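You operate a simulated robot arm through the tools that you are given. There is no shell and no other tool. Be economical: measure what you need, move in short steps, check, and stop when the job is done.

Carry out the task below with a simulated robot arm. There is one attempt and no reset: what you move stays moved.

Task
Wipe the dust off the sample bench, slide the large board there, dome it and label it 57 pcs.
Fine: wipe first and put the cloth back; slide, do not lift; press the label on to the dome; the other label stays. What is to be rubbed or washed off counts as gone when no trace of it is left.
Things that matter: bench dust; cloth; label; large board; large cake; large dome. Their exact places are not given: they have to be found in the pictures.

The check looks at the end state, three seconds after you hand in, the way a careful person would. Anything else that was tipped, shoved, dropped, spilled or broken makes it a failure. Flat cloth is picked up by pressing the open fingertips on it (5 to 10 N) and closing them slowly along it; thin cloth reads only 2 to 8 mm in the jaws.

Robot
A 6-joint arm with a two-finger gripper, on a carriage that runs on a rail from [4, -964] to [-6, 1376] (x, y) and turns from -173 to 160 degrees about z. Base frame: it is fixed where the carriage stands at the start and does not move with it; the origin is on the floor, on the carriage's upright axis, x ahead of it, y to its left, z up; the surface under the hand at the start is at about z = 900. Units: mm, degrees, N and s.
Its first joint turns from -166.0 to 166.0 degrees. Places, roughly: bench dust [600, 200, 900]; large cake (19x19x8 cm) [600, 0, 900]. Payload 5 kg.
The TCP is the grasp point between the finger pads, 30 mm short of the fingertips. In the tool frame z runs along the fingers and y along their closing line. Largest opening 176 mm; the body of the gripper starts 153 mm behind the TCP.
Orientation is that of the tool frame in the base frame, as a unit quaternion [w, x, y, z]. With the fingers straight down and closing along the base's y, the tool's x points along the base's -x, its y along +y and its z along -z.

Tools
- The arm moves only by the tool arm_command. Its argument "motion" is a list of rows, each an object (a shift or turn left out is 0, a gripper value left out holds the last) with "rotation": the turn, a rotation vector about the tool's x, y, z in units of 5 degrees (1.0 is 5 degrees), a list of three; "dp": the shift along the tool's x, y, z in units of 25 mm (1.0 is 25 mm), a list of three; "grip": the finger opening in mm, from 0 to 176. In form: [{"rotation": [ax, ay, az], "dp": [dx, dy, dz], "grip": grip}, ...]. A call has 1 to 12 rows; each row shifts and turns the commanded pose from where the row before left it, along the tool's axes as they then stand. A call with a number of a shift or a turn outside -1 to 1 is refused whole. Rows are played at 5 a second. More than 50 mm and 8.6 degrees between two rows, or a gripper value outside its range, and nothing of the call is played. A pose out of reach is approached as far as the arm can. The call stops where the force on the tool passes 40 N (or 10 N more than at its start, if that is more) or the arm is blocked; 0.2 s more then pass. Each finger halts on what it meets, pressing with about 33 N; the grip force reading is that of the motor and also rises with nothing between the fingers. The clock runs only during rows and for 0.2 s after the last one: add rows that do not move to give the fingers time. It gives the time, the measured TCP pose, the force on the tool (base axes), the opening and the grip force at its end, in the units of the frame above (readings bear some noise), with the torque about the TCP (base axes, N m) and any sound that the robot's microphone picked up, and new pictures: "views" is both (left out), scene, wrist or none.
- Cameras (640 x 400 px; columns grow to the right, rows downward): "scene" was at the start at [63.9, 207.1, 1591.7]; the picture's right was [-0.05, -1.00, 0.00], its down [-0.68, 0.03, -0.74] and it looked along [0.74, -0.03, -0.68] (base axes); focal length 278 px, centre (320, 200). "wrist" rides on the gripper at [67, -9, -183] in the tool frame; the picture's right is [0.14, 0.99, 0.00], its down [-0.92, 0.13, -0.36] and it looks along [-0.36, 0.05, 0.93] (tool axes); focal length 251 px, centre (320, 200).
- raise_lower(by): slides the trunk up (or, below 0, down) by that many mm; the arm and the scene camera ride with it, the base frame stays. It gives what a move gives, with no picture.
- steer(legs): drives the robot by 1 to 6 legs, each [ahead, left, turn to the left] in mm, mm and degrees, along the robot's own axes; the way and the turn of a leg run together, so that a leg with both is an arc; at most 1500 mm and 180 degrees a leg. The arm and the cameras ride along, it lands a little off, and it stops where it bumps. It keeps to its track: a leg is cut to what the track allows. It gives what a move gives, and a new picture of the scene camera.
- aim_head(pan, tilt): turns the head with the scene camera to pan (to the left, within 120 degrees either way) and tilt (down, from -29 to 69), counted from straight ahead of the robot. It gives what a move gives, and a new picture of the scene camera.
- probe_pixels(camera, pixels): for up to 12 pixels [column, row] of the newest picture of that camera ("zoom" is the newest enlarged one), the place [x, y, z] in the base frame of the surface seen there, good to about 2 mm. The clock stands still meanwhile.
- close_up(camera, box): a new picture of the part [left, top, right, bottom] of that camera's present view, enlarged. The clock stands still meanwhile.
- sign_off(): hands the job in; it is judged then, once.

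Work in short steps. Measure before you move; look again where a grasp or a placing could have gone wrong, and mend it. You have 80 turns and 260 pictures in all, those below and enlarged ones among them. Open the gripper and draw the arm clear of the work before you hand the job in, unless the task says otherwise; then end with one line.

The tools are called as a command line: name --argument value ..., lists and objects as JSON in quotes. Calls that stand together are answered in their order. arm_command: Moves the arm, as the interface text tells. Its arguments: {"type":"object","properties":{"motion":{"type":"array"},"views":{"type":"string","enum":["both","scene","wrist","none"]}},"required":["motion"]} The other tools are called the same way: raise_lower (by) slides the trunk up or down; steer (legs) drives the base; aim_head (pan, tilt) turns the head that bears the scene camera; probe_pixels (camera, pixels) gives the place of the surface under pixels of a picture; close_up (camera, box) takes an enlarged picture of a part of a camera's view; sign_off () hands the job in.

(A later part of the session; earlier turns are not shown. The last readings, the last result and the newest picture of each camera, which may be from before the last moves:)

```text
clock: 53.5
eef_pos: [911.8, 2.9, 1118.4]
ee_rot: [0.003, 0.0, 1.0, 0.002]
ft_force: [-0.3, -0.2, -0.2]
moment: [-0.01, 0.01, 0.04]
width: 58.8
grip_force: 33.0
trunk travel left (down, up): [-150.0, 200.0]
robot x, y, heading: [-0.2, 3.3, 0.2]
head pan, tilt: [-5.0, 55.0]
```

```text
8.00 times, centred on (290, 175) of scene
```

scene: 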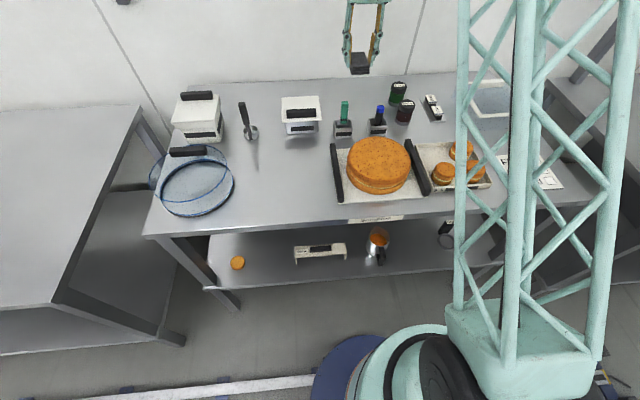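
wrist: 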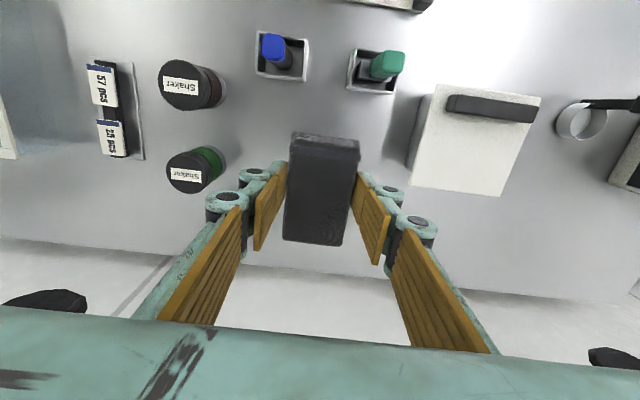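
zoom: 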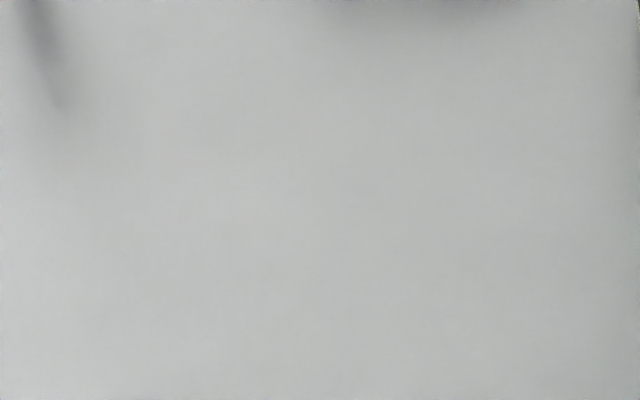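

The dust is entirely gone. I lower the cloth to its place and release.

arm_command --motion '[{"dp": [-0.1, 0, 1]}, {"dp": [0, 0, 1]}, {"dp": [0, 0, 1]}, {"dp": [0, 0, 1]}, {"dp": [0, 0, 1]}, {"dp": [0, 0, 1]}, {"dp": [0, 0, 0.6]}, {"dp": [0, 0, 0.3]}, {"dp": [0, 0, 0.1]}, {}]' --views "none"

arm_command --motion '[{"grip": 64}, {"grip": 70}, {"grip": 78}, {"grip": 84}, {}, {"dp": [0, 0, -0.5]}, {"dp": [0, 0, -1]}, {"dp": [0, 0, -1]}, {"dp": [0, 0, -1]}, {"dp": [0, 0, -1]}, {"dp": [0, 0, -1]}, {"dp": [0, 0, -1]}]'

```text
clock: 55.7
eef_pos: [915.3, 3.6, 940.4]
ee_rot: [0.003, -0.001, 1.0, 0.002]
ft_force: [1.2, -0.1, 2.8]
moment: [-0.1, 0.05, -0.03]
width: 58.7
grip_force: 33.1
trunk travel left (down, up): [-150.0, 200.0]
robot x, y, heading: [-1.7, 1.0, 0.3]
head pan, tilt: [-5.0, 55.0]
```

```text
clock: 58.3
eef_pos: [915.4, 6.4, 1105.7]
ee_rot: [0.003, -0.001, 1.0, 0.001]
ft_force: [0.2, 0.0, 0.1]
moment: [-0.03, 0.02, -0.02]
width: 83.9
grip_force: 0.1
trunk travel left (down, up): [-150.0, 200.0]
robot x, y, heading: [-0.4, 0.3, 0.1]
head pan, tilt: [-5.0, 55.0]
```

scene: 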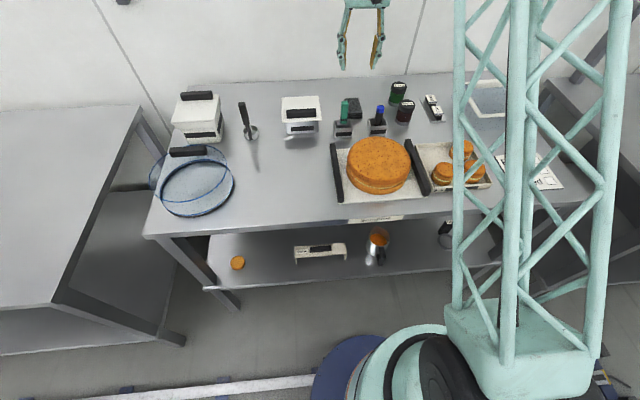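
wrist: 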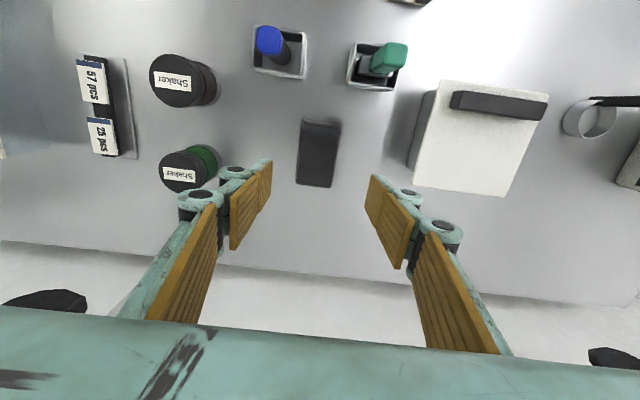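

Cloth lies as it did. Next I hover where the wrist camera sees the board from above.

arm_command --motion '[{"dp": [1, 0, -1], "grip": 60}, {"dp": [1, 0, -1]}, {"dp": [1, 0, -1]}, {"dp": [1, 0, -1]}, {"dp": [1, 0, 0]}, {"dp": [1, 0, 0]}, {"dp": [1, 0, 0]}, {"dp": [1, 0, 0]}, {"dp": [1, 0, 0]}, {"dp": [1, 0, 0]}, {"dp": [1, 0, 0]}, {"dp": [1, 0, 0]}]' --views "none"

arm_command --motion '[{"dp": [1, 0.5, 0]}, {"dp": [1, 0.5, 0]}, {"dp": [1, 0.5, 0]}, {"dp": [1, 0.5, 0]}, {}]'

```text
clock: 60.9
eef_pos: [612.8, 2.2, 1203.5]
ee_rot: [0.003, -0.001, 1.0, 0.002]
ft_force: [-0.3, 0.3, -0.9]
moment: [0.0, 0.09, 0.01]
width: 59.9
grip_force: 0.0
trunk travel left (down, up): [-150.0, 200.0]
robot x, y, heading: [0.6, -3.2, 0.1]
head pan, tilt: [-5.0, 55.0]
```

```text
clock: 62.1
eef_pos: [511.5, 53.1, 1203.5]
ee_rot: [0.003, 0.0, 1.0, 0.002]
ft_force: [-0.8, -0.7, -0.4]
moment: [-0.01, -0.23, 0.04]
width: 60.1
grip_force: 0.0
trunk travel left (down, up): [-150.0, 200.0]
robot x, y, heading: [2.8, -0.1, -0.0]
head pan, tilt: [-5.0, 55.0]
```

scene: 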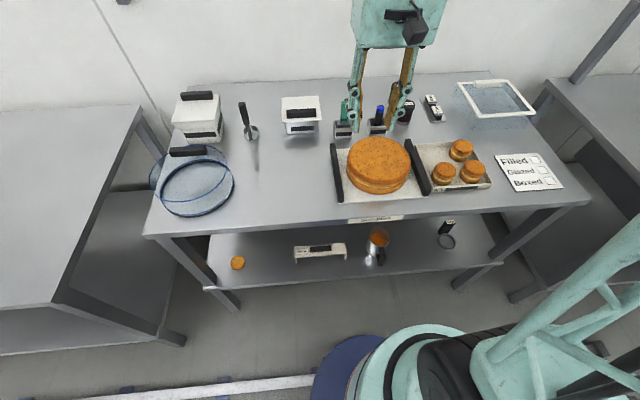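
wrist: 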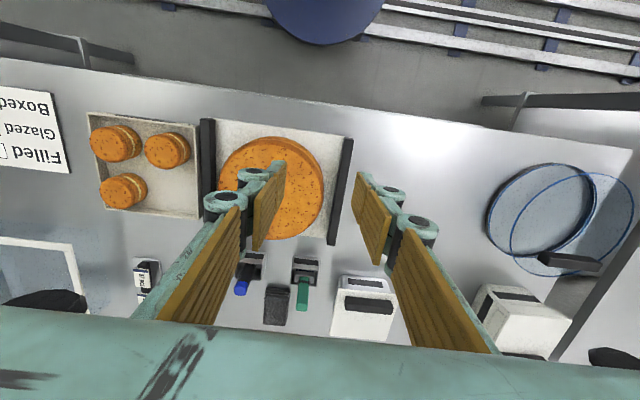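

I enlarge the board in the scene view and probe its bars, edges, and cake.

close_up --camera "scene" --box '[320, 130, 440, 205]'

probe_pixels --camera "zoom" --pixels '[[68, 85], [85, 85], [100, 360], [120, 360], [92, 220], [125, 345], [470, 70], [575, 310], [520, 180], [150, 355], [200, 340], [320, 100]]'

probe_pixels --camera "wrist" --pixels '[[349, 137], [335, 244], [346, 240], [355, 140], [205, 120], [212, 190], [335, 140], [222, 150], [323, 180], [270, 238], [350, 180], [196, 122]]'

```text
5.33 times, centred on (380, 168) of scene
```

zoom: 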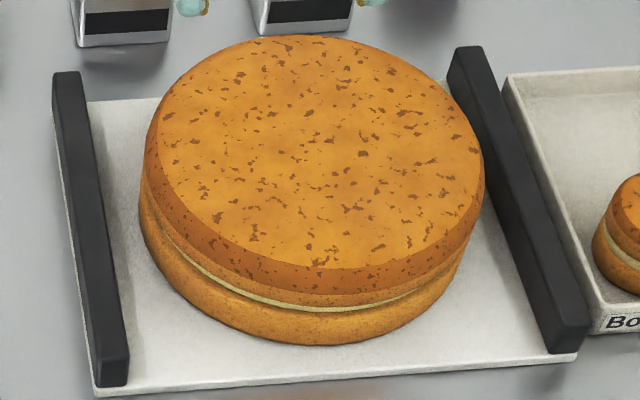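

```text
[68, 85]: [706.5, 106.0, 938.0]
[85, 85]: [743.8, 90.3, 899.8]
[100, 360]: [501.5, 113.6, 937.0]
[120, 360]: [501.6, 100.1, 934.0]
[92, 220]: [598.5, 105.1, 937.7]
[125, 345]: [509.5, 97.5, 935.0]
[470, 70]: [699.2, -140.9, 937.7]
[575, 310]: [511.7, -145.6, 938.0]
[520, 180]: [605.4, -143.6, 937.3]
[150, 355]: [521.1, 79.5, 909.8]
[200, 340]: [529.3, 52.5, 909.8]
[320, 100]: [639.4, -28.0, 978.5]
```

```text
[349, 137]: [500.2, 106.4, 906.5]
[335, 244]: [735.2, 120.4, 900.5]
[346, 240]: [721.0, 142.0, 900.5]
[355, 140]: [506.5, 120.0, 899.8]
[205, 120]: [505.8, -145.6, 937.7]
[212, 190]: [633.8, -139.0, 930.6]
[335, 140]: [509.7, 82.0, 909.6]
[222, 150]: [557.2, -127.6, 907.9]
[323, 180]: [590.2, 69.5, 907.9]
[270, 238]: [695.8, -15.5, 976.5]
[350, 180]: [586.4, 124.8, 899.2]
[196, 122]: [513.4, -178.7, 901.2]
```

Board top z 910, bars' tops 938; left bar y 98–114, x 500–712; cake centred near (606,−19). I will push the left bar from inside with two spread fingers (closing along x), so I turn the tool 90°.

arm_command --motion '[{"rotation": [0, 0, -1], "grip": 170}, {"rotation": [0, 0, -1]}, {"rotation": [0, 0, -1]}, {"rotation": [0, 0, -1]}, {"rotation": [0, 0, -1]}, {"rotation": [0, 0, -1]}, {"rotation": [0, 0, -1]}, {"rotation": [0, 0, -1]}, {"rotation": [0, 0, -1]}, {"rotation": [0, 0, -1]}, {"rotation": [0, 0, -1]}, {"rotation": [0, 0, -1]}]' --views "none"

arm_command --motion '[{"rotation": [0, 0, -1], "grip": 174}, {"rotation": [0, 0, -1]}, {"rotation": [0, 0, -1]}, {"rotation": [0, 0, -1]}, {"rotation": [0, 0, -1]}, {"rotation": [0, 0, -1]}, {}]'

```text
clock: 64.7
eef_pos: [512.6, 51.1, 1202.3]
ee_rot: [0.003, -0.502, 0.865, -0.001]
ft_force: [-0.1, -0.5, 0.6]
moment: [0.01, 0.02, -0.02]
width: 170.3
grip_force: 0.1
trunk travel left (down, up): [-150.0, 200.0]
robot x, y, heading: [3.0, -1.0, -0.2]
head pan, tilt: [-5.0, 55.0]
```

```text
clock: 66.3
eef_pos: [511.8, 51.9, 1201.5]
ee_rot: [-0.002, 0.708, -0.706, 0.0]
ft_force: [0.8, 0.2, 0.2]
moment: [0.0, 0.0, -0.01]
width: 174.2
grip_force: 0.1
trunk travel left (down, up): [-150.0, 200.0]
robot x, y, heading: [3.2, 0.9, 0.1]
head pan, tilt: [-5.0, 55.0]
```

scene: 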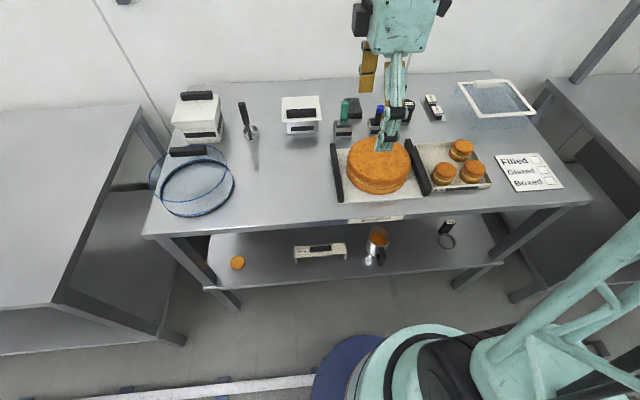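
wrist: 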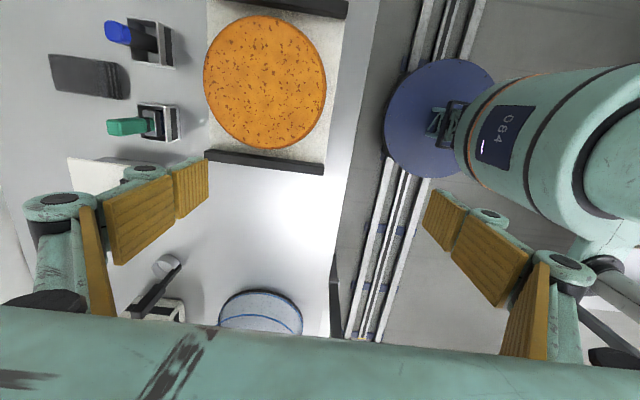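

Tool y now points to −x and tool x to −y. I move over (606, 72) and descend to above cake height to check.

arm_command --motion '[{"dp": [-0.8, -1, 0]}, {"dp": [0, -1, 0]}, {"dp": [0, -1, 0]}, {"dp": [0, -0.78, 1]}, {"dp": [0, 0, 1]}, {"dp": [0, 0, 1]}, {"dp": [0, 0, 1]}, {"dp": [0, 0, 1]}, {"dp": [0, 0, 1]}, {"dp": [0, 0, 1]}, {}]'

```text
clock: 68.7
eef_pos: [609.1, 71.6, 1025.5]
ee_rot: [-0.003, 0.708, -0.706, 0.0]
ft_force: [0.7, -0.7, -0.9]
moment: [-0.04, 0.15, -0.03]
width: 173.8
grip_force: 0.1
trunk travel left (down, up): [-150.0, 200.0]
robot x, y, heading: [-2.0, -0.3, 0.2]
head pan, tilt: [-5.0, 55.0]
```

scene: 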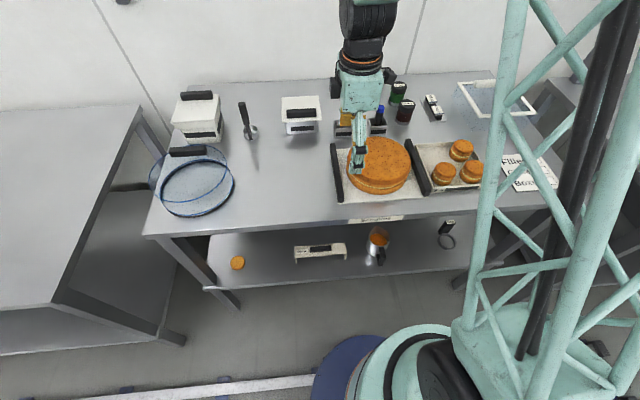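
wrist: 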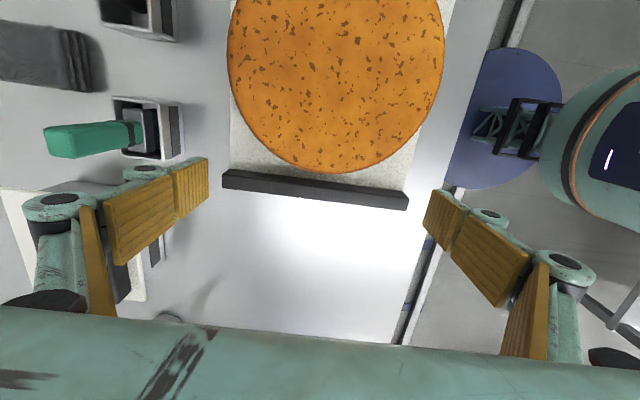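

I check clearances: knuckle, cutter handle, white box, marker.

probe_pixels --camera "wrist" --pixels '[[62, 205], [145, 172], [190, 190], [130, 265], [265, 178], [404, 200], [370, 165]]'

probe_pixels --camera "scene" --pixels '[[242, 105], [250, 125], [300, 124], [300, 131], [345, 104], [247, 134], [301, 113]]'

```text
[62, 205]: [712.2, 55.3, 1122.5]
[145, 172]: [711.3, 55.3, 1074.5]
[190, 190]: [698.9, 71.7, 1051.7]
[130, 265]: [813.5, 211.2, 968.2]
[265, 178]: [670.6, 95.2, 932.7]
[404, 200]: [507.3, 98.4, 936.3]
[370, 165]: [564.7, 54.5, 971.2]
```

```text
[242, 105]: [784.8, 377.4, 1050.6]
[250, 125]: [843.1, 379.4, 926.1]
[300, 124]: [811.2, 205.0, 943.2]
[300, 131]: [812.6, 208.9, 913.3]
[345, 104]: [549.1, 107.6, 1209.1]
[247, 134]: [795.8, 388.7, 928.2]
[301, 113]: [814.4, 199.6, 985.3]
```

All clear. I narrow to 160, descend to TCP z≈946, then creep to the bar.

arm_command --motion '[{"grip": 160}, {"dp": [0, 0.08, 1]}, {"dp": [0, 0, 1]}, {"dp": [0, 0, 0.8]}, {"dp": [0, 0, 0.35]}, {}, {"dp": [-0.2, 0, 0]}, {"dp": [-0.2, 0, 0]}, {}]'

```text
clock: 70.7
eef_pos: [607.1, 82.3, 948.2]
ee_rot: [-0.003, 0.708, -0.707, 0.001]
ft_force: [0.3, 0.1, -1.1]
moment: [0.0, 0.03, 0.02]
width: 160.1
grip_force: 0.1
trunk travel left (down, up): [-150.0, 200.0]
robot x, y, heading: [-1.3, -0.7, 0.0]
head pan, tilt: [-5.0, 55.0]
```

scene: 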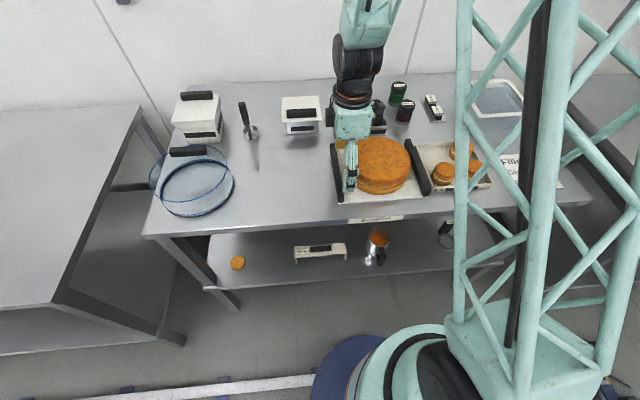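
wrist: 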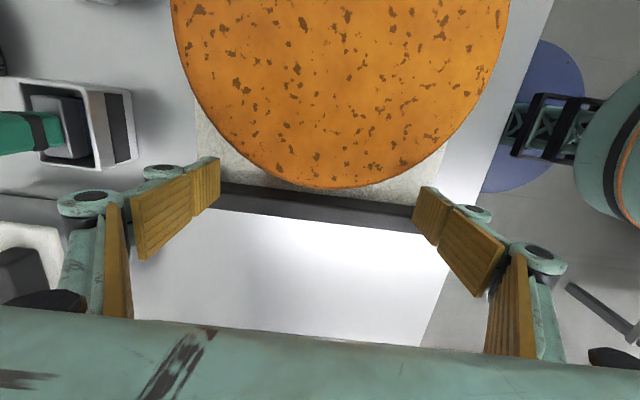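

Both fingers stand inside the bar. I push slowly toward +y.

arm_command --motion '[{"dp": [-0.1, 0, 0]}, {"dp": [-0.2, 0, 0]}, {"dp": [-0.3, 0, 0]}, {"dp": [-0.4, 0, 0]}, {"dp": [-0.4, 0, 0]}, {"dp": [-0.4, 0, 0]}, {"dp": [-0.4, 0, 0]}, {"dp": [-0.4, 0, 0]}, {"dp": [-0.4, 0, 0]}, {"dp": [-0.3, 0, 0]}, {"dp": [-0.2, 0, 0]}, {}]'

```text
clock: 73.3
eef_pos: [609.0, 170.9, 949.8]
ee_rot: [-0.004, 0.708, -0.706, 0.0]
ft_force: [-0.2, -1.2, -0.3]
moment: [-0.05, 0.01, 0.0]
width: 159.9
grip_force: 0.1
trunk travel left (down, up): [-150.0, 200.0]
robot x, y, heading: [-0.6, -3.1, 0.2]
head pan, tilt: [-5.0, 55.0]
```

scene: 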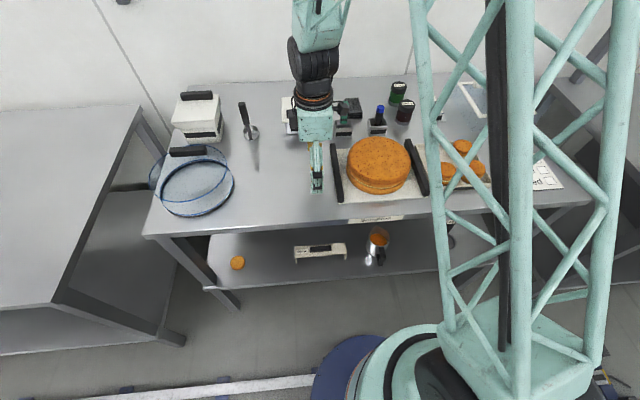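
wrist: 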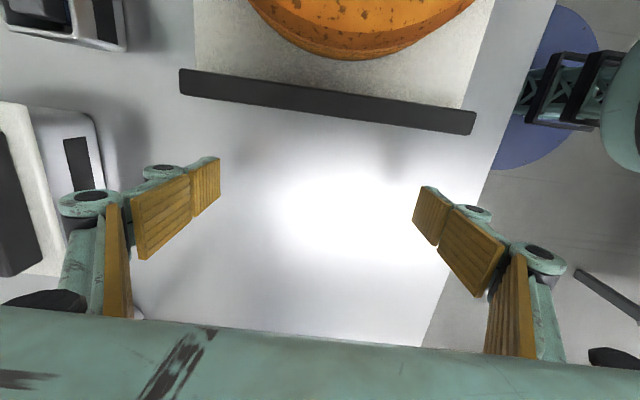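

The fingers passed above the bar: the board has not moved. I probe the fingertips to learn their real height at this opening.

probe_pixels --camera "wrist" --pixels '[[216, 165], [216, 185], [216, 205], [200, 212], [416, 190], [416, 210], [430, 240]]'

close_up --camera "scene" --box '[280, 130, 360, 200]'

probe_pixels --camera "scene" --pixels '[[316, 190], [316, 180], [314, 160], [332, 150], [338, 195]]'

```text
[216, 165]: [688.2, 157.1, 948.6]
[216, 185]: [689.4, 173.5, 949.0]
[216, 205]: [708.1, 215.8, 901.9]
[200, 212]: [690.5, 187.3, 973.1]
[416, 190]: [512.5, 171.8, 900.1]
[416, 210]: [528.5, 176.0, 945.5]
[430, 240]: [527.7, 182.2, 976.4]
```

```text
5.71 times, centred on (320, 165) of scene
```

zoom: 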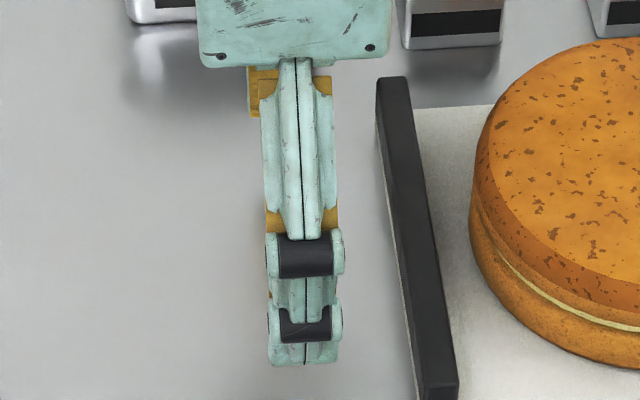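

```text
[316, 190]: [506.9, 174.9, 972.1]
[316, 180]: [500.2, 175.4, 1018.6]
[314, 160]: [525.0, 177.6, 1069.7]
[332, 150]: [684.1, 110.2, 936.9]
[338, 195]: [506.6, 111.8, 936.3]
```

At this opening the tips are only ~5 mm below the TCP. I hop back over the bar and go down to TCP z≈922 inside it.

arm_command --motion '[{"dp": [0, 0, -1]}, {"dp": [1, 0, -0.4]}, {"dp": [1, 0, 0]}, {"dp": [1, 0, 0]}, {"dp": [0.85, 0, 0]}, {"dp": [0, 0.05, 0.5]}, {"dp": [0, 0, 0.9]}, {"dp": [0, 0, 0.7]}, {"dp": [0, 0, 0.4]}, {}]'

```text
clock: 75.5
eef_pos: [605.8, 75.5, 921.1]
ee_rot: [-0.003, 0.708, -0.707, 0.001]
ft_force: [-0.4, -0.3, -0.9]
moment: [0.04, 0.03, -0.02]
width: 160.2
grip_force: 0.0
trunk travel left (down, up): [-150.0, 200.0]
robot x, y, heading: [-1.8, -0.4, 0.1]
head pan, tilt: [-5.0, 55.0]
```

scene: 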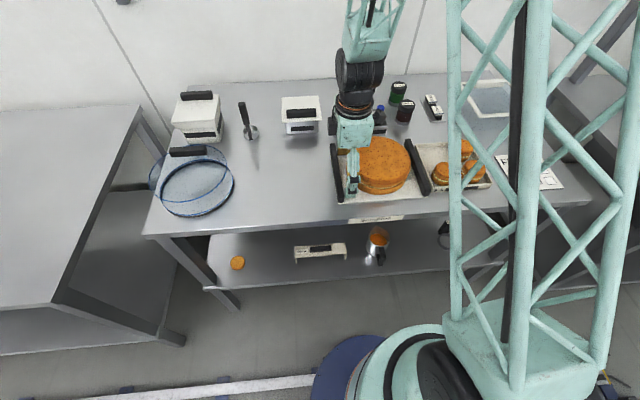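
wrist: 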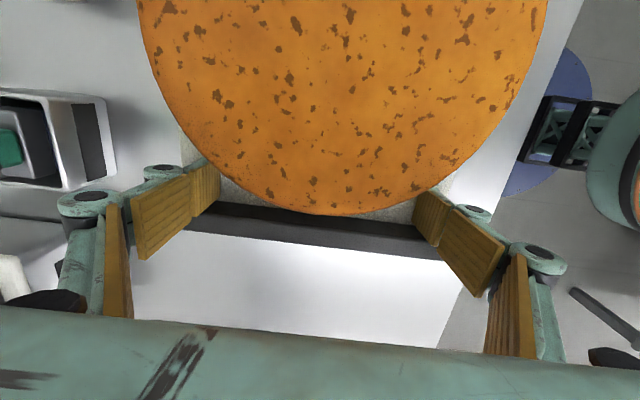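

Tips are now about 916. I push a first 45 mm gently and check force and picture.

arm_command --motion '[{"dp": [-0.1, 0, 0]}, {"dp": [-0.2, 0, 0]}, {"dp": [-0.2, 0, 0]}, {"dp": [-0.3, 0, 0]}, {"dp": [-0.3, 0, 0]}, {"dp": [-0.3, 0, 0]}, {"dp": [-0.3, 0, 0]}, {"dp": [-0.2, 0, 0]}, {}]'

```text
clock: 77.5
eef_pos: [606.2, 123.6, 920.9]
ee_rot: [-0.003, 0.708, -0.706, 0.001]
ft_force: [0.1, -0.9, -0.4]
moment: [0.04, -0.01, 0.0]
width: 160.1
grip_force: 0.0
trunk travel left (down, up): [-150.0, 200.0]
robot x, y, heading: [-1.4, -1.0, -0.0]
head pan, tilt: [-5.0, 55.0]
```

scene: 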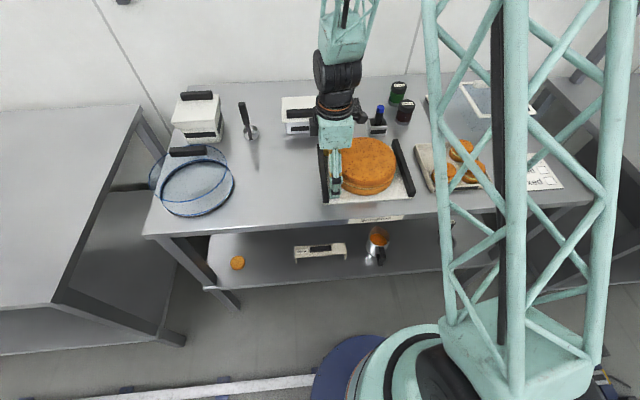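
wrist: 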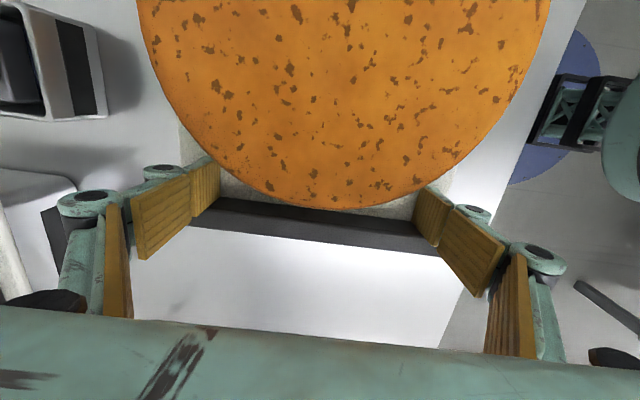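

The board slides with the fingers. I push on another ~220 mm to centre it on the dust spot.

arm_command --motion '[{"dp": [-0.2, 0, 0]}, {"dp": [-0.4, 0, 0]}, {"dp": [-0.4, 0, 0]}, {"dp": [-0.4, 0, 0]}, {"dp": [-0.4, 0, 0]}, {"dp": [-0.4, 0, 0]}, {"dp": [-0.4, 0, 0]}, {"dp": [-0.4, 0, 0]}, {"dp": [-0.4, 0, 0]}, {"dp": [-0.4, 0, 0]}, {"dp": [-0.4, 0, 0]}, {"dp": [-0.3, 0, 0]}]' --views "scene"

arm_command --motion '[{"dp": [-0.4, 0, 0]}, {"dp": [-0.4, 0, 0]}, {"dp": [-0.4, 0, 0]}, {"dp": [-0.4, 0, 0]}, {"dp": [-0.4, 0, 0]}, {"dp": [-0.4, 0, 0]}, {"dp": [-0.4, 0, 0]}, {"dp": [-0.4, 0, 0]}, {"dp": [-0.4, 0, 0]}, {"dp": [-0.3, 0, 0]}, {"dp": [-0.2, 0, 0]}, {}]'

```text
clock: 80.1
eef_pos: [606.6, 235.7, 920.6]
ee_rot: [-0.003, 0.708, -0.706, 0.0]
ft_force: [0.5, 0.9, 0.3]
moment: [0.01, -0.02, -0.01]
width: 160.0
grip_force: 0.2
trunk travel left (down, up): [-150.0, 200.0]
robot x, y, heading: [1.7, 1.3, -0.1]
head pan, tilt: [-5.0, 55.0]
```

scene: 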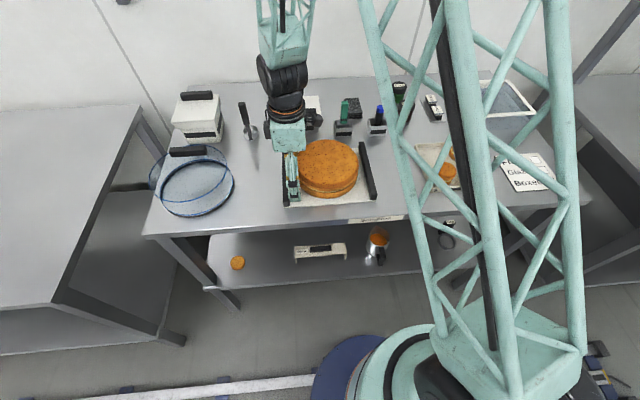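

```text
clock: 82.7
eef_pos: [604.9, 336.3, 920.7]
ee_rot: [-0.003, 0.708, -0.706, 0.0]
ft_force: [-0.1, -2.7, -0.1]
moment: [0.0, 0.04, 0.03]
width: 160.3
grip_force: 0.0
trunk travel left (down, up): [-150.0, 200.0]
robot x, y, heading: [-3.5, -1.7, 0.0]
head pan, tilt: [-5.0, 55.0]
```

scene: 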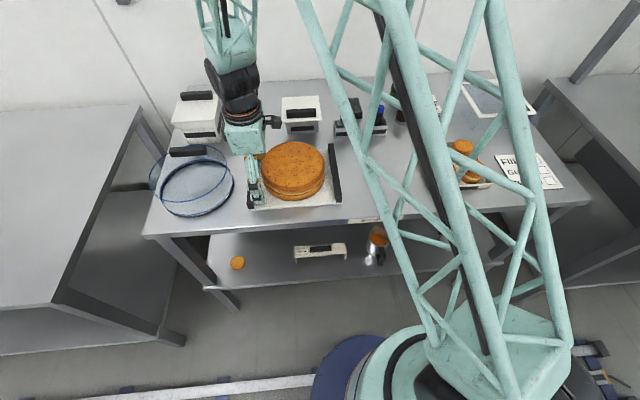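
wrist: 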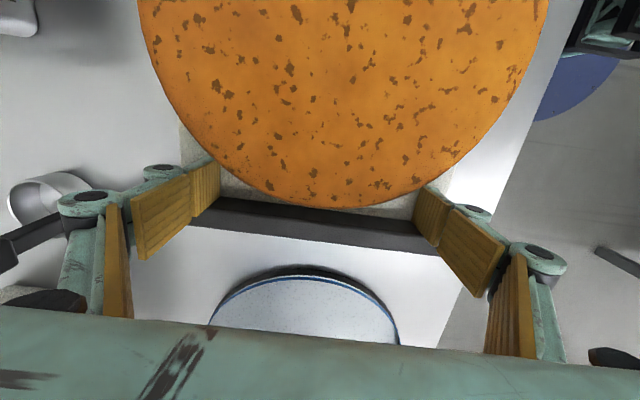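

Board now centred near y 236, on the wiped spot. I back off, rise, and view board and dome.

arm_command --motion '[{"dp": [0.25, 0, 0]}, {"dp": [0, 0, -0.5]}, {"dp": [0, 0, -1]}, {"dp": [0, 0, -1]}, {"dp": [0, 0, -1]}, {"dp": [0, 0, -1]}, {"dp": [0, 0, -1]}, {"dp": [0, 0, -1]}, {"dp": [0, 0, -1]}, {"dp": [0, 0, -1]}, {"dp": [0, 0, -1]}, {"dp": [0, 0, -1], "grip": 80}]'

close_up --camera "scene" --box '[140, 80, 350, 220]'

```text
clock: 85.3
eef_pos: [606.1, 330.9, 1182.2]
ee_rot: [0.004, -0.707, 0.707, 0.0]
ft_force: [0.0, 0.5, 0.3]
moment: [-0.04, 0.01, 0.03]
width: 98.1
grip_force: 0.8
trunk travel left (down, up): [-150.0, 200.0]
robot x, y, heading: [-2.3, -0.7, 0.1]
head pan, tilt: [-5.0, 55.0]
```

scene: 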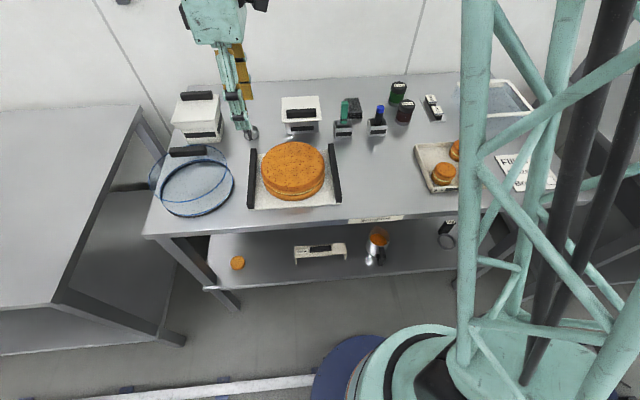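
wrist: 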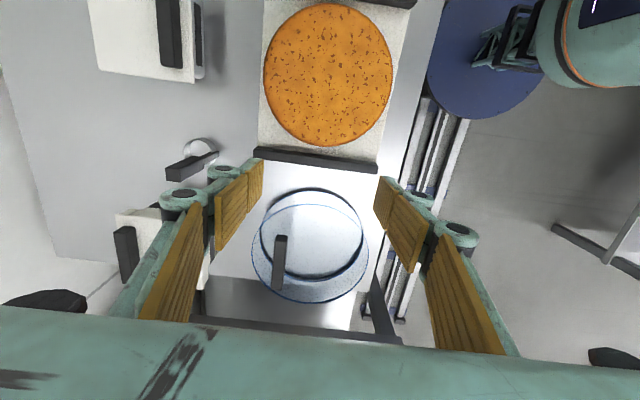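

```text
2.86 times, centred on (245, 150) of scene
```

zoom: 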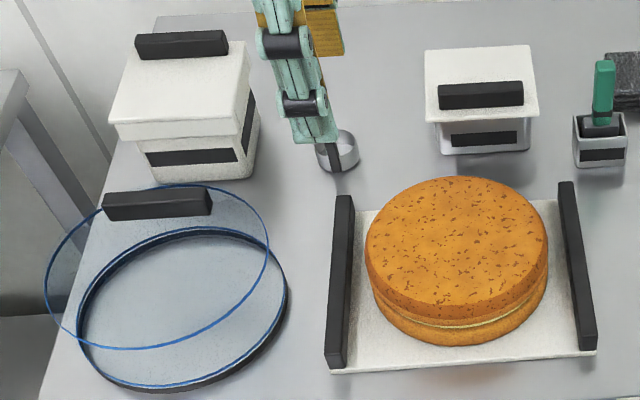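

I enlarge the wrist view of the dome and probe rim and handle.

close_up --camera "wrist" --box '[230, 170, 400, 310]'

probe_pixels --camera "zoom" --pixels '[[120, 260], [510, 260], [310, 75], [320, 470], [187, 250], [176, 400], [205, 250], [187, 400], [187, 330], [350, 300]]'

```text
2.86 times, centred on (315, 240) of wrist
```

zoom: 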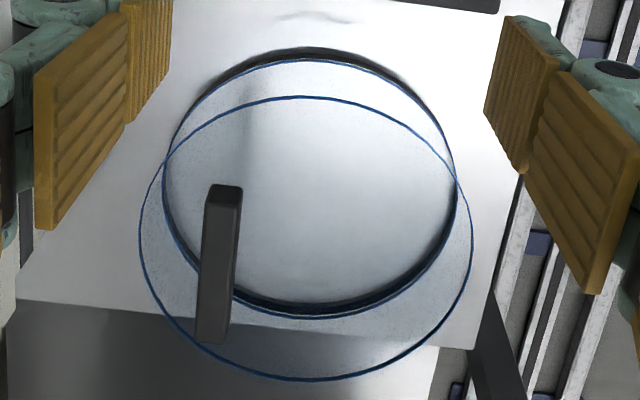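

```text
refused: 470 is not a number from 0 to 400
```

Now I probe with the right zoom pixels.

probe_pixels --camera "zoom" --pixels '[[166, 190], [454, 190], [308, 55], [308, 308], [140, 240], [472, 240], [305, 97], [305, 379], [224, 195], [214, 330], [232, 250], [207, 260]]'

```text
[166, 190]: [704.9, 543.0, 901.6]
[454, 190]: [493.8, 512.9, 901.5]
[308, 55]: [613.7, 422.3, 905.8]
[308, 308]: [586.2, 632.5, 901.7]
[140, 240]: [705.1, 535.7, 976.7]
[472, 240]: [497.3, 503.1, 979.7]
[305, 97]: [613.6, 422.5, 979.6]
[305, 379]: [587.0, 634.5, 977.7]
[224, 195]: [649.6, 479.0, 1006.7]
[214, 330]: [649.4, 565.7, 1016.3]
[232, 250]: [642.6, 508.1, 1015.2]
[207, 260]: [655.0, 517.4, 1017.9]
```

Dome: centre (599.5,528), diameter 212, top z 980; handle centre (649,525), width ~16, top 1017. Now measure board and cake at their new place.

close_up --camera "scene" --box '[235, 135, 355, 215]'

close_up --camera "wrist" --box '[230, 0, 430, 170]'

```text
5.00 times, centred on (295, 175) of scene
```

zoom: 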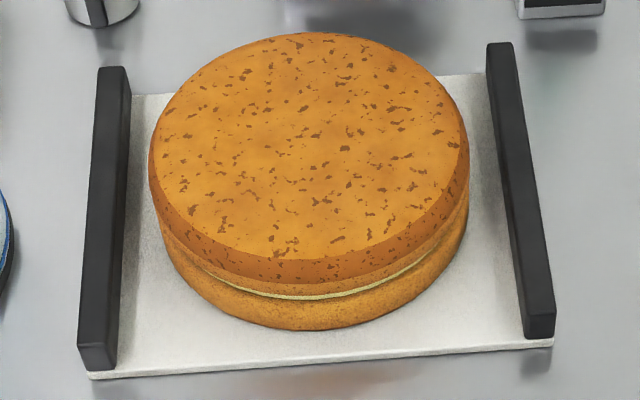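

```text
2.35 times, centred on (330, 85) of wrist
```

zoom: 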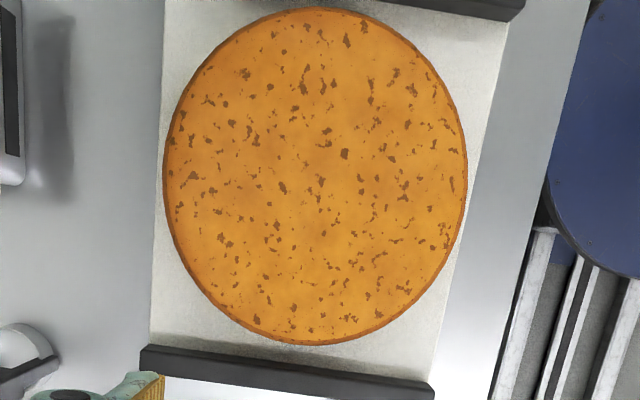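

probe_pixels --camera "zoom" --pixels '[[172, 185], [463, 185], [320, 12], [310, 338], [156, 310], [447, 310], [170, 20], [500, 60], [290, 363], [290, 380], [450, 3], [455, 14]]'

close_up --camera "scene" --box '[235, 135, 355, 215]'

probe_pixels --camera "zoom" --pixels '[[155, 160], [466, 160], [310, 38], [300, 255], [300, 325], [122, 200], [508, 200], [95, 200], [530, 200], [90, 372], [548, 342], [320, 358]]'

```text
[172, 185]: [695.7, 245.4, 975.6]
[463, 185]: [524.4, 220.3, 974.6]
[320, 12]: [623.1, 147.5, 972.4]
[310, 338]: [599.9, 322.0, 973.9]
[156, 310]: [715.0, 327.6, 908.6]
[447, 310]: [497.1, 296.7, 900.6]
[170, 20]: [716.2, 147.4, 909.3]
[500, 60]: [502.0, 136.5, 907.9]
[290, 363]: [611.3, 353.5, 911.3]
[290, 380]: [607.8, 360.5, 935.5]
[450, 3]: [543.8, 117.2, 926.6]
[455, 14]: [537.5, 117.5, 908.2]
```

```text
5.00 times, centred on (295, 175) of scene
```

zoom: 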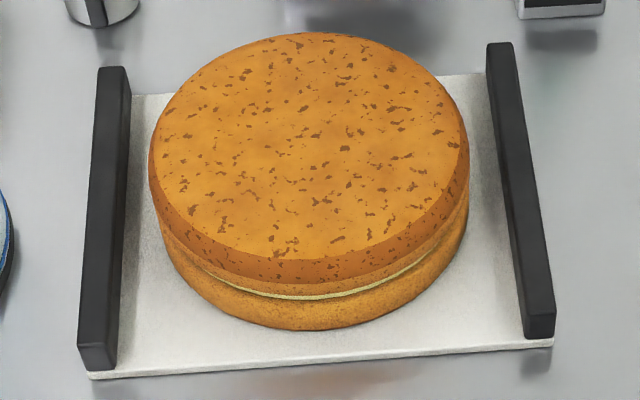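

```text
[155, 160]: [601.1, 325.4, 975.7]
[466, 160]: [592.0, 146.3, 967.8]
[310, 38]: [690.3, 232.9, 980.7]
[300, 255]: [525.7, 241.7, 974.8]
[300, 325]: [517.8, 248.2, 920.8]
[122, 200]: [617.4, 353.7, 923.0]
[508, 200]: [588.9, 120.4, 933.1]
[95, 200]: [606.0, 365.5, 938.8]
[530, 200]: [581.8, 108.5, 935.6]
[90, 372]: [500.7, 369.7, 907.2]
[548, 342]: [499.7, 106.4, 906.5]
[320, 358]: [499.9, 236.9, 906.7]
```

Board interior centre (608,237), cake (609,236); dome needs shift (+8.5, −291). I go above the handle (649,525) with 56 mm opening.

arm_command --motion '[{"dp": [-1, -0.3, 0], "grip": 56}, {"dp": [-1, -0.3, 0]}, {"dp": [-1, -0.3, 0]}, {"dp": [-1, -0.3, 0]}, {"dp": [-1, -0.3, 0]}, {"dp": [-1, -0.22, 0]}, {"dp": [-1, 0, 0]}, {"dp": [-0.76, 0, 0.5]}, {"dp": [0, 0, 1]}, {"dp": [0, 0, 1]}, {"dp": [0, 0, 1]}, {}]'

probe_pixels --camera "scene" --pixels '[[198, 95], [200, 125], [200, 133]]'

```text
clock: 87.9
eef_pos: [648.7, 526.3, 1096.8]
ee_rot: [-0.003, 0.708, -0.707, 0.0]
ft_force: [-0.5, 0.0, -0.9]
moment: [-0.06, 0.05, 0.03]
width: 56.0
grip_force: 0.1
trunk travel left (down, up): [-150.0, 200.0]
robot x, y, heading: [-0.1, -4.3, 0.2]
head pan, tilt: [-5.0, 55.0]
```

scene: 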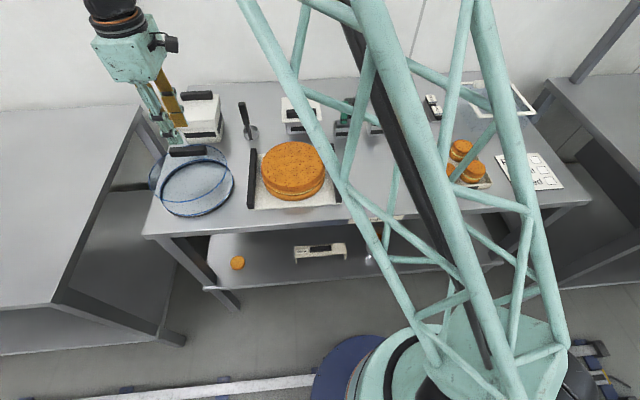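
wrist: 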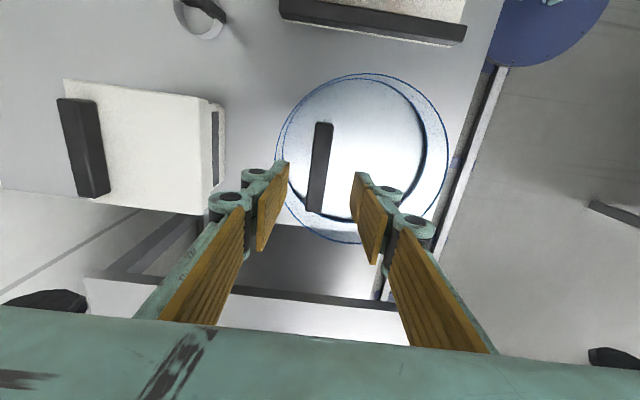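

```text
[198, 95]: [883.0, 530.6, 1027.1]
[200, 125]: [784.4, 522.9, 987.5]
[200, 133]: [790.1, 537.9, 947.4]
```

Handle is between the fingers. I descend to TCP z≈1018 and close.

arm_command --motion '[{"dp": [0, 0, 1]}, {"dp": [0, 0, 1]}, {"dp": [0, 0, 0.8]}, {"dp": [0, 0, 0.32]}, {"grip": 40}, {"grip": 28}, {"grip": 18}, {"grip": 8}, {}, {}, {}]'

```text
clock: 90.3
eef_pos: [648.8, 526.1, 1019.6]
ee_rot: [-0.004, 0.708, -0.706, 0.001]
ft_force: [2.3, -0.9, 4.9]
moment: [-0.03, 0.0, 0.08]
width: 19.2
grip_force: 33.2
trunk travel left (down, up): [-150.0, 200.0]
robot x, y, heading: [-2.0, -2.0, 0.1]
head pan, tilt: [-5.0, 55.0]
```

scene: 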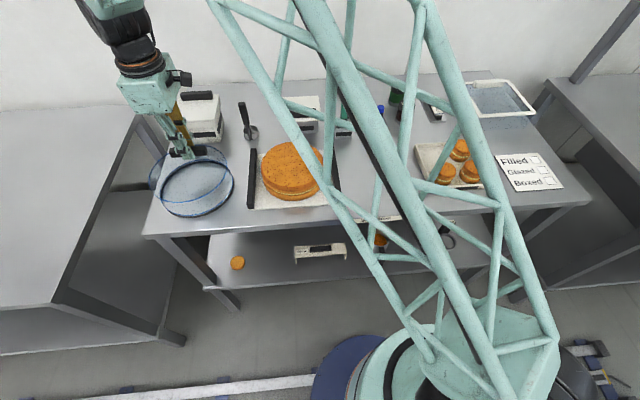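
wrist: 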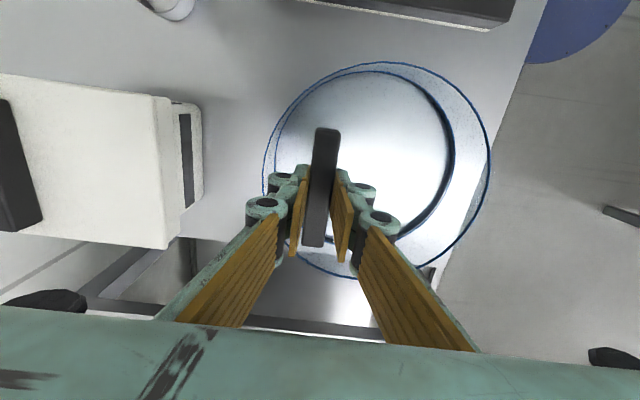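

Grip 19 mm, 33 N on the handle. I lift slowly and check for tilt.

arm_command --motion '[{"dp": [0, 0, -0.2]}, {"dp": [0, 0, -0.4]}, {"dp": [0, 0, -0.6]}, {"dp": [0, 0, -0.8]}, {"dp": [0, 0, -0.8]}, {"dp": [0, 0, -0.8]}, {"dp": [0, 0, -0.8]}, {"dp": [0, 0, -0.6]}, {"dp": [0, 0, -0.4]}, {"dp": [0, 0, -0.2]}, {}, {}]'

close_up --camera "scene" --box '[100, 60, 280, 220]'

```text
clock: 92.9
eef_pos: [648.1, 522.6, 1160.6]
ee_rot: [-0.003, 0.708, -0.706, 0.001]
ft_force: [0.4, -1.0, -1.0]
moment: [-0.01, -0.06, 0.03]
width: 19.3
grip_force: 32.7
trunk travel left (down, up): [-150.0, 200.0]
robot x, y, heading: [2.5, -0.4, 0.2]
head pan, tilt: [-5.0, 55.0]
```

scene: 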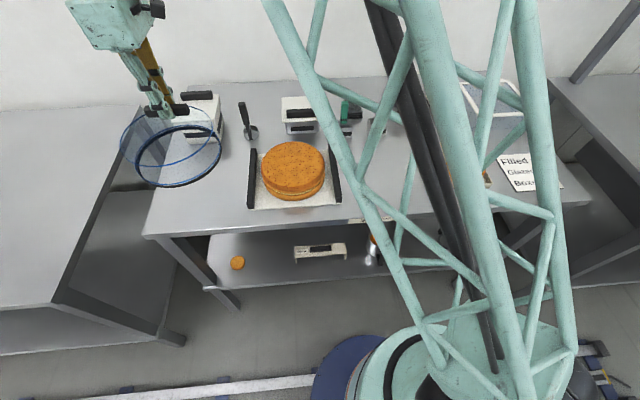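
wrist: 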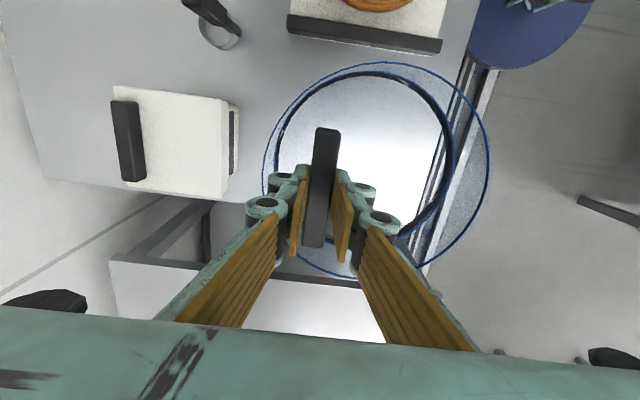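

```text
2.50 times, centred on (190, 140) of scene
```

zoom: 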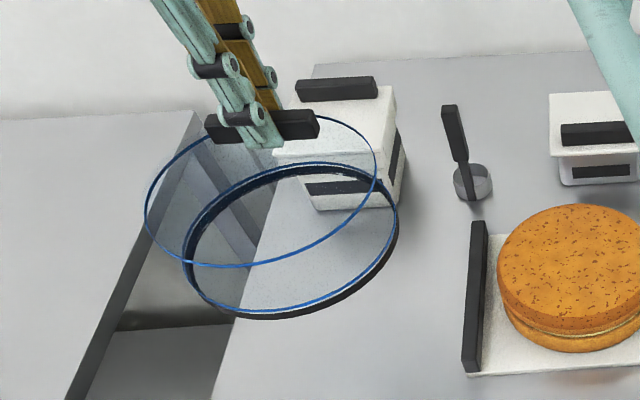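

The dome is level (rim ~z 1041). I carry it over the board to handle (657, 235).

arm_command --motion '[{"dp": [0.5, -0.04, 0]}, {"dp": [1, -0.04, 0]}, {"dp": [1, -0.04, 0]}, {"dp": [1, -0.04, 0]}, {"dp": [1, -0.04, 0]}, {"dp": [1, -0.04, 0]}, {"dp": [1, -0.04, 0]}, {"dp": [1, -0.04, 0]}, {"dp": [1, -0.04, 0]}, {"dp": [1, 0, 0]}, {"dp": [1, 0, 0]}, {"dp": [0.6, 0, 0]}]' --views "none"

arm_command --motion '[{"dp": [0.4, 0, 0]}, {}, {}]'

close_up --camera "scene" --box '[220, 90, 370, 220]'

```text
clock: 95.5
eef_pos: [656.7, 245.8, 1158.8]
ee_rot: [-0.003, 0.708, -0.707, 0.0]
ft_force: [-0.4, 0.0, -1.1]
moment: [0.05, -0.04, -0.04]
width: 19.2
grip_force: 33.0
trunk travel left (down, up): [-150.0, 200.0]
robot x, y, heading: [3.2, -1.9, 0.1]
head pan, tilt: [-5.0, 55.0]
```

```text
clock: 96.3
eef_pos: [655.7, 238.2, 1158.9]
ee_rot: [-0.003, 0.708, -0.706, 0.001]
ft_force: [0.1, -0.1, -0.5]
moment: [-0.01, -0.08, 0.0]
width: 19.1
grip_force: 32.4
trunk travel left (down, up): [-150.0, 200.0]
robot x, y, heading: [0.7, -2.9, -0.1]
head pan, tilt: [-5.0, 55.0]
```

scene: 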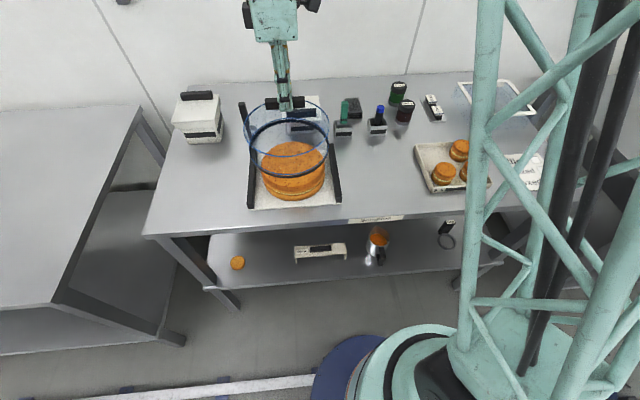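
wrist: 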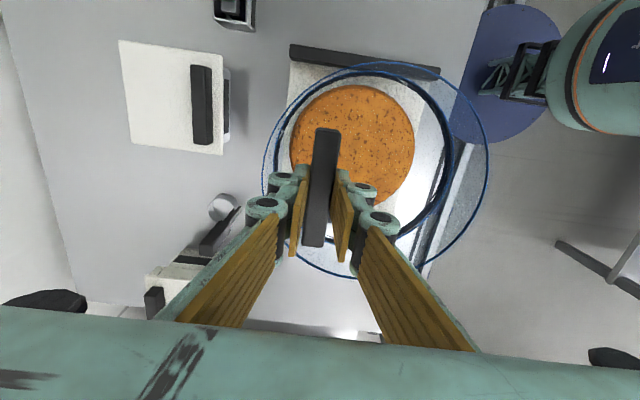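

```text
3.08 times, centred on (295, 155) of scene
```

zoom: 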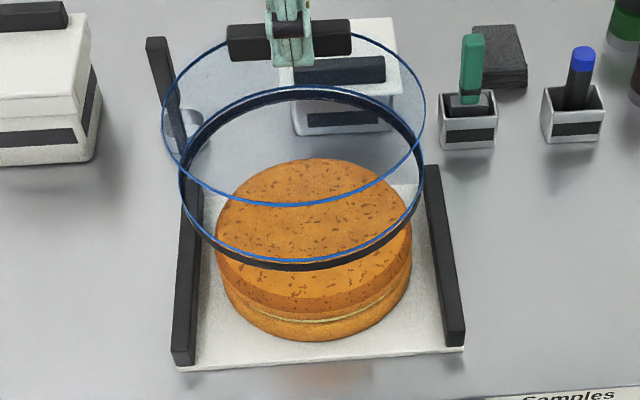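

I verify the held dome's centre via its rims.

probe_pixels --camera "zoom" --pixels '[[182, 188], [421, 180], [300, 266], [296, 203], [164, 125], [424, 115], [300, 90], [290, 22]]'

close_up --camera "wrist" --box '[240, 40, 510, 290]'

```text
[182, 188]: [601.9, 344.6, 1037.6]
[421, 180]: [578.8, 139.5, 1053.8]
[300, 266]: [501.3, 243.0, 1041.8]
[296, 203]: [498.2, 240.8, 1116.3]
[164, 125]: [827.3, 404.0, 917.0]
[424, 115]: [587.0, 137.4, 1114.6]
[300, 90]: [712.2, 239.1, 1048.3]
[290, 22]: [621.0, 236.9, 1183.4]
```

```text
1.60 times, centred on (375, 165) of wrist
```

zoom: 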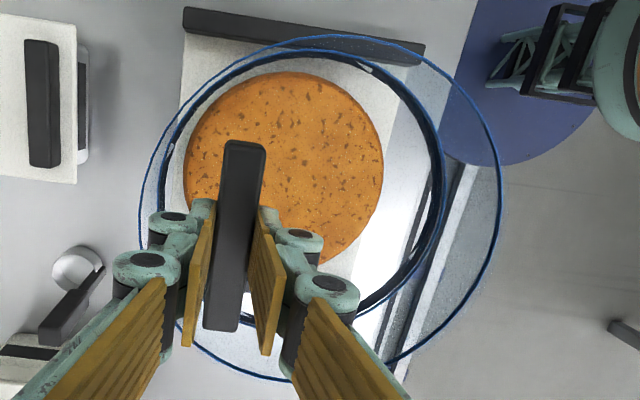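

Dome centre is at about (606,241.5); I shift (+2,−4) and lower to just above the board.

arm_command --motion '[{"dp": [0.16, -0.08, 0]}, {"dp": [0, 0, 0.6]}, {"dp": [0, 0, 0.6]}, {"dp": [0, 0, 0.6]}, {"dp": [0, 0, 0.6]}, {"dp": [0, 0, 0.4]}, {}, {}]'

close_up --camera "scene" --box '[220, 100, 370, 220]'

```text
clock: 98.1
eef_pos: [658.6, 232.1, 1089.8]
ee_rot: [-0.003, 0.708, -0.706, 0.0]
ft_force: [0.2, -0.2, -0.8]
moment: [-0.02, -0.07, 0.03]
width: 19.3
grip_force: 32.9
trunk travel left (down, up): [-150.0, 200.0]
robot x, y, heading: [-0.4, 0.4, 0.3]
head pan, tilt: [-5.0, 55.0]
```

scene: 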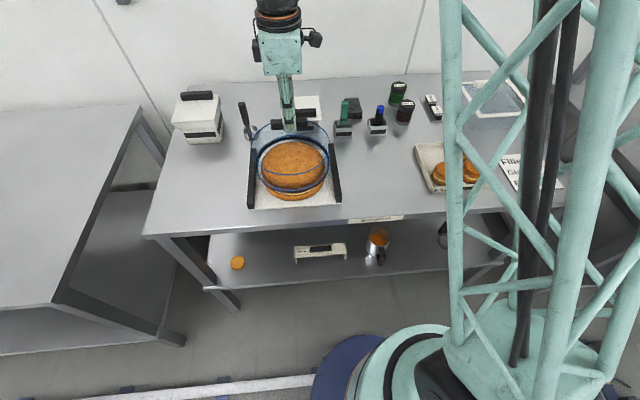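
wrist: 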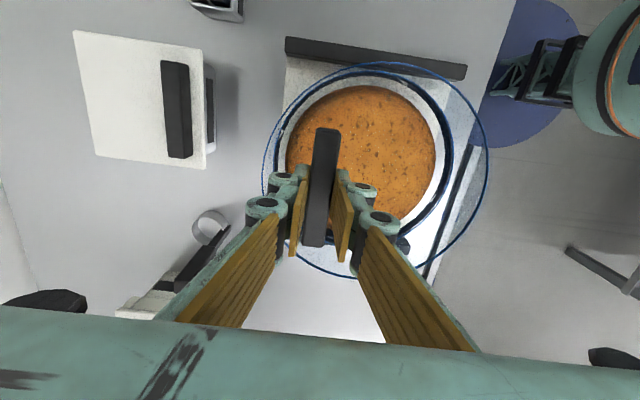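

```text
3.33 times, centred on (295, 160) of scene
```

zoom: 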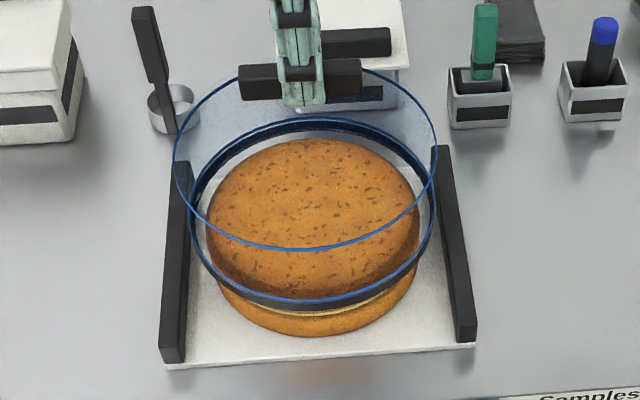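

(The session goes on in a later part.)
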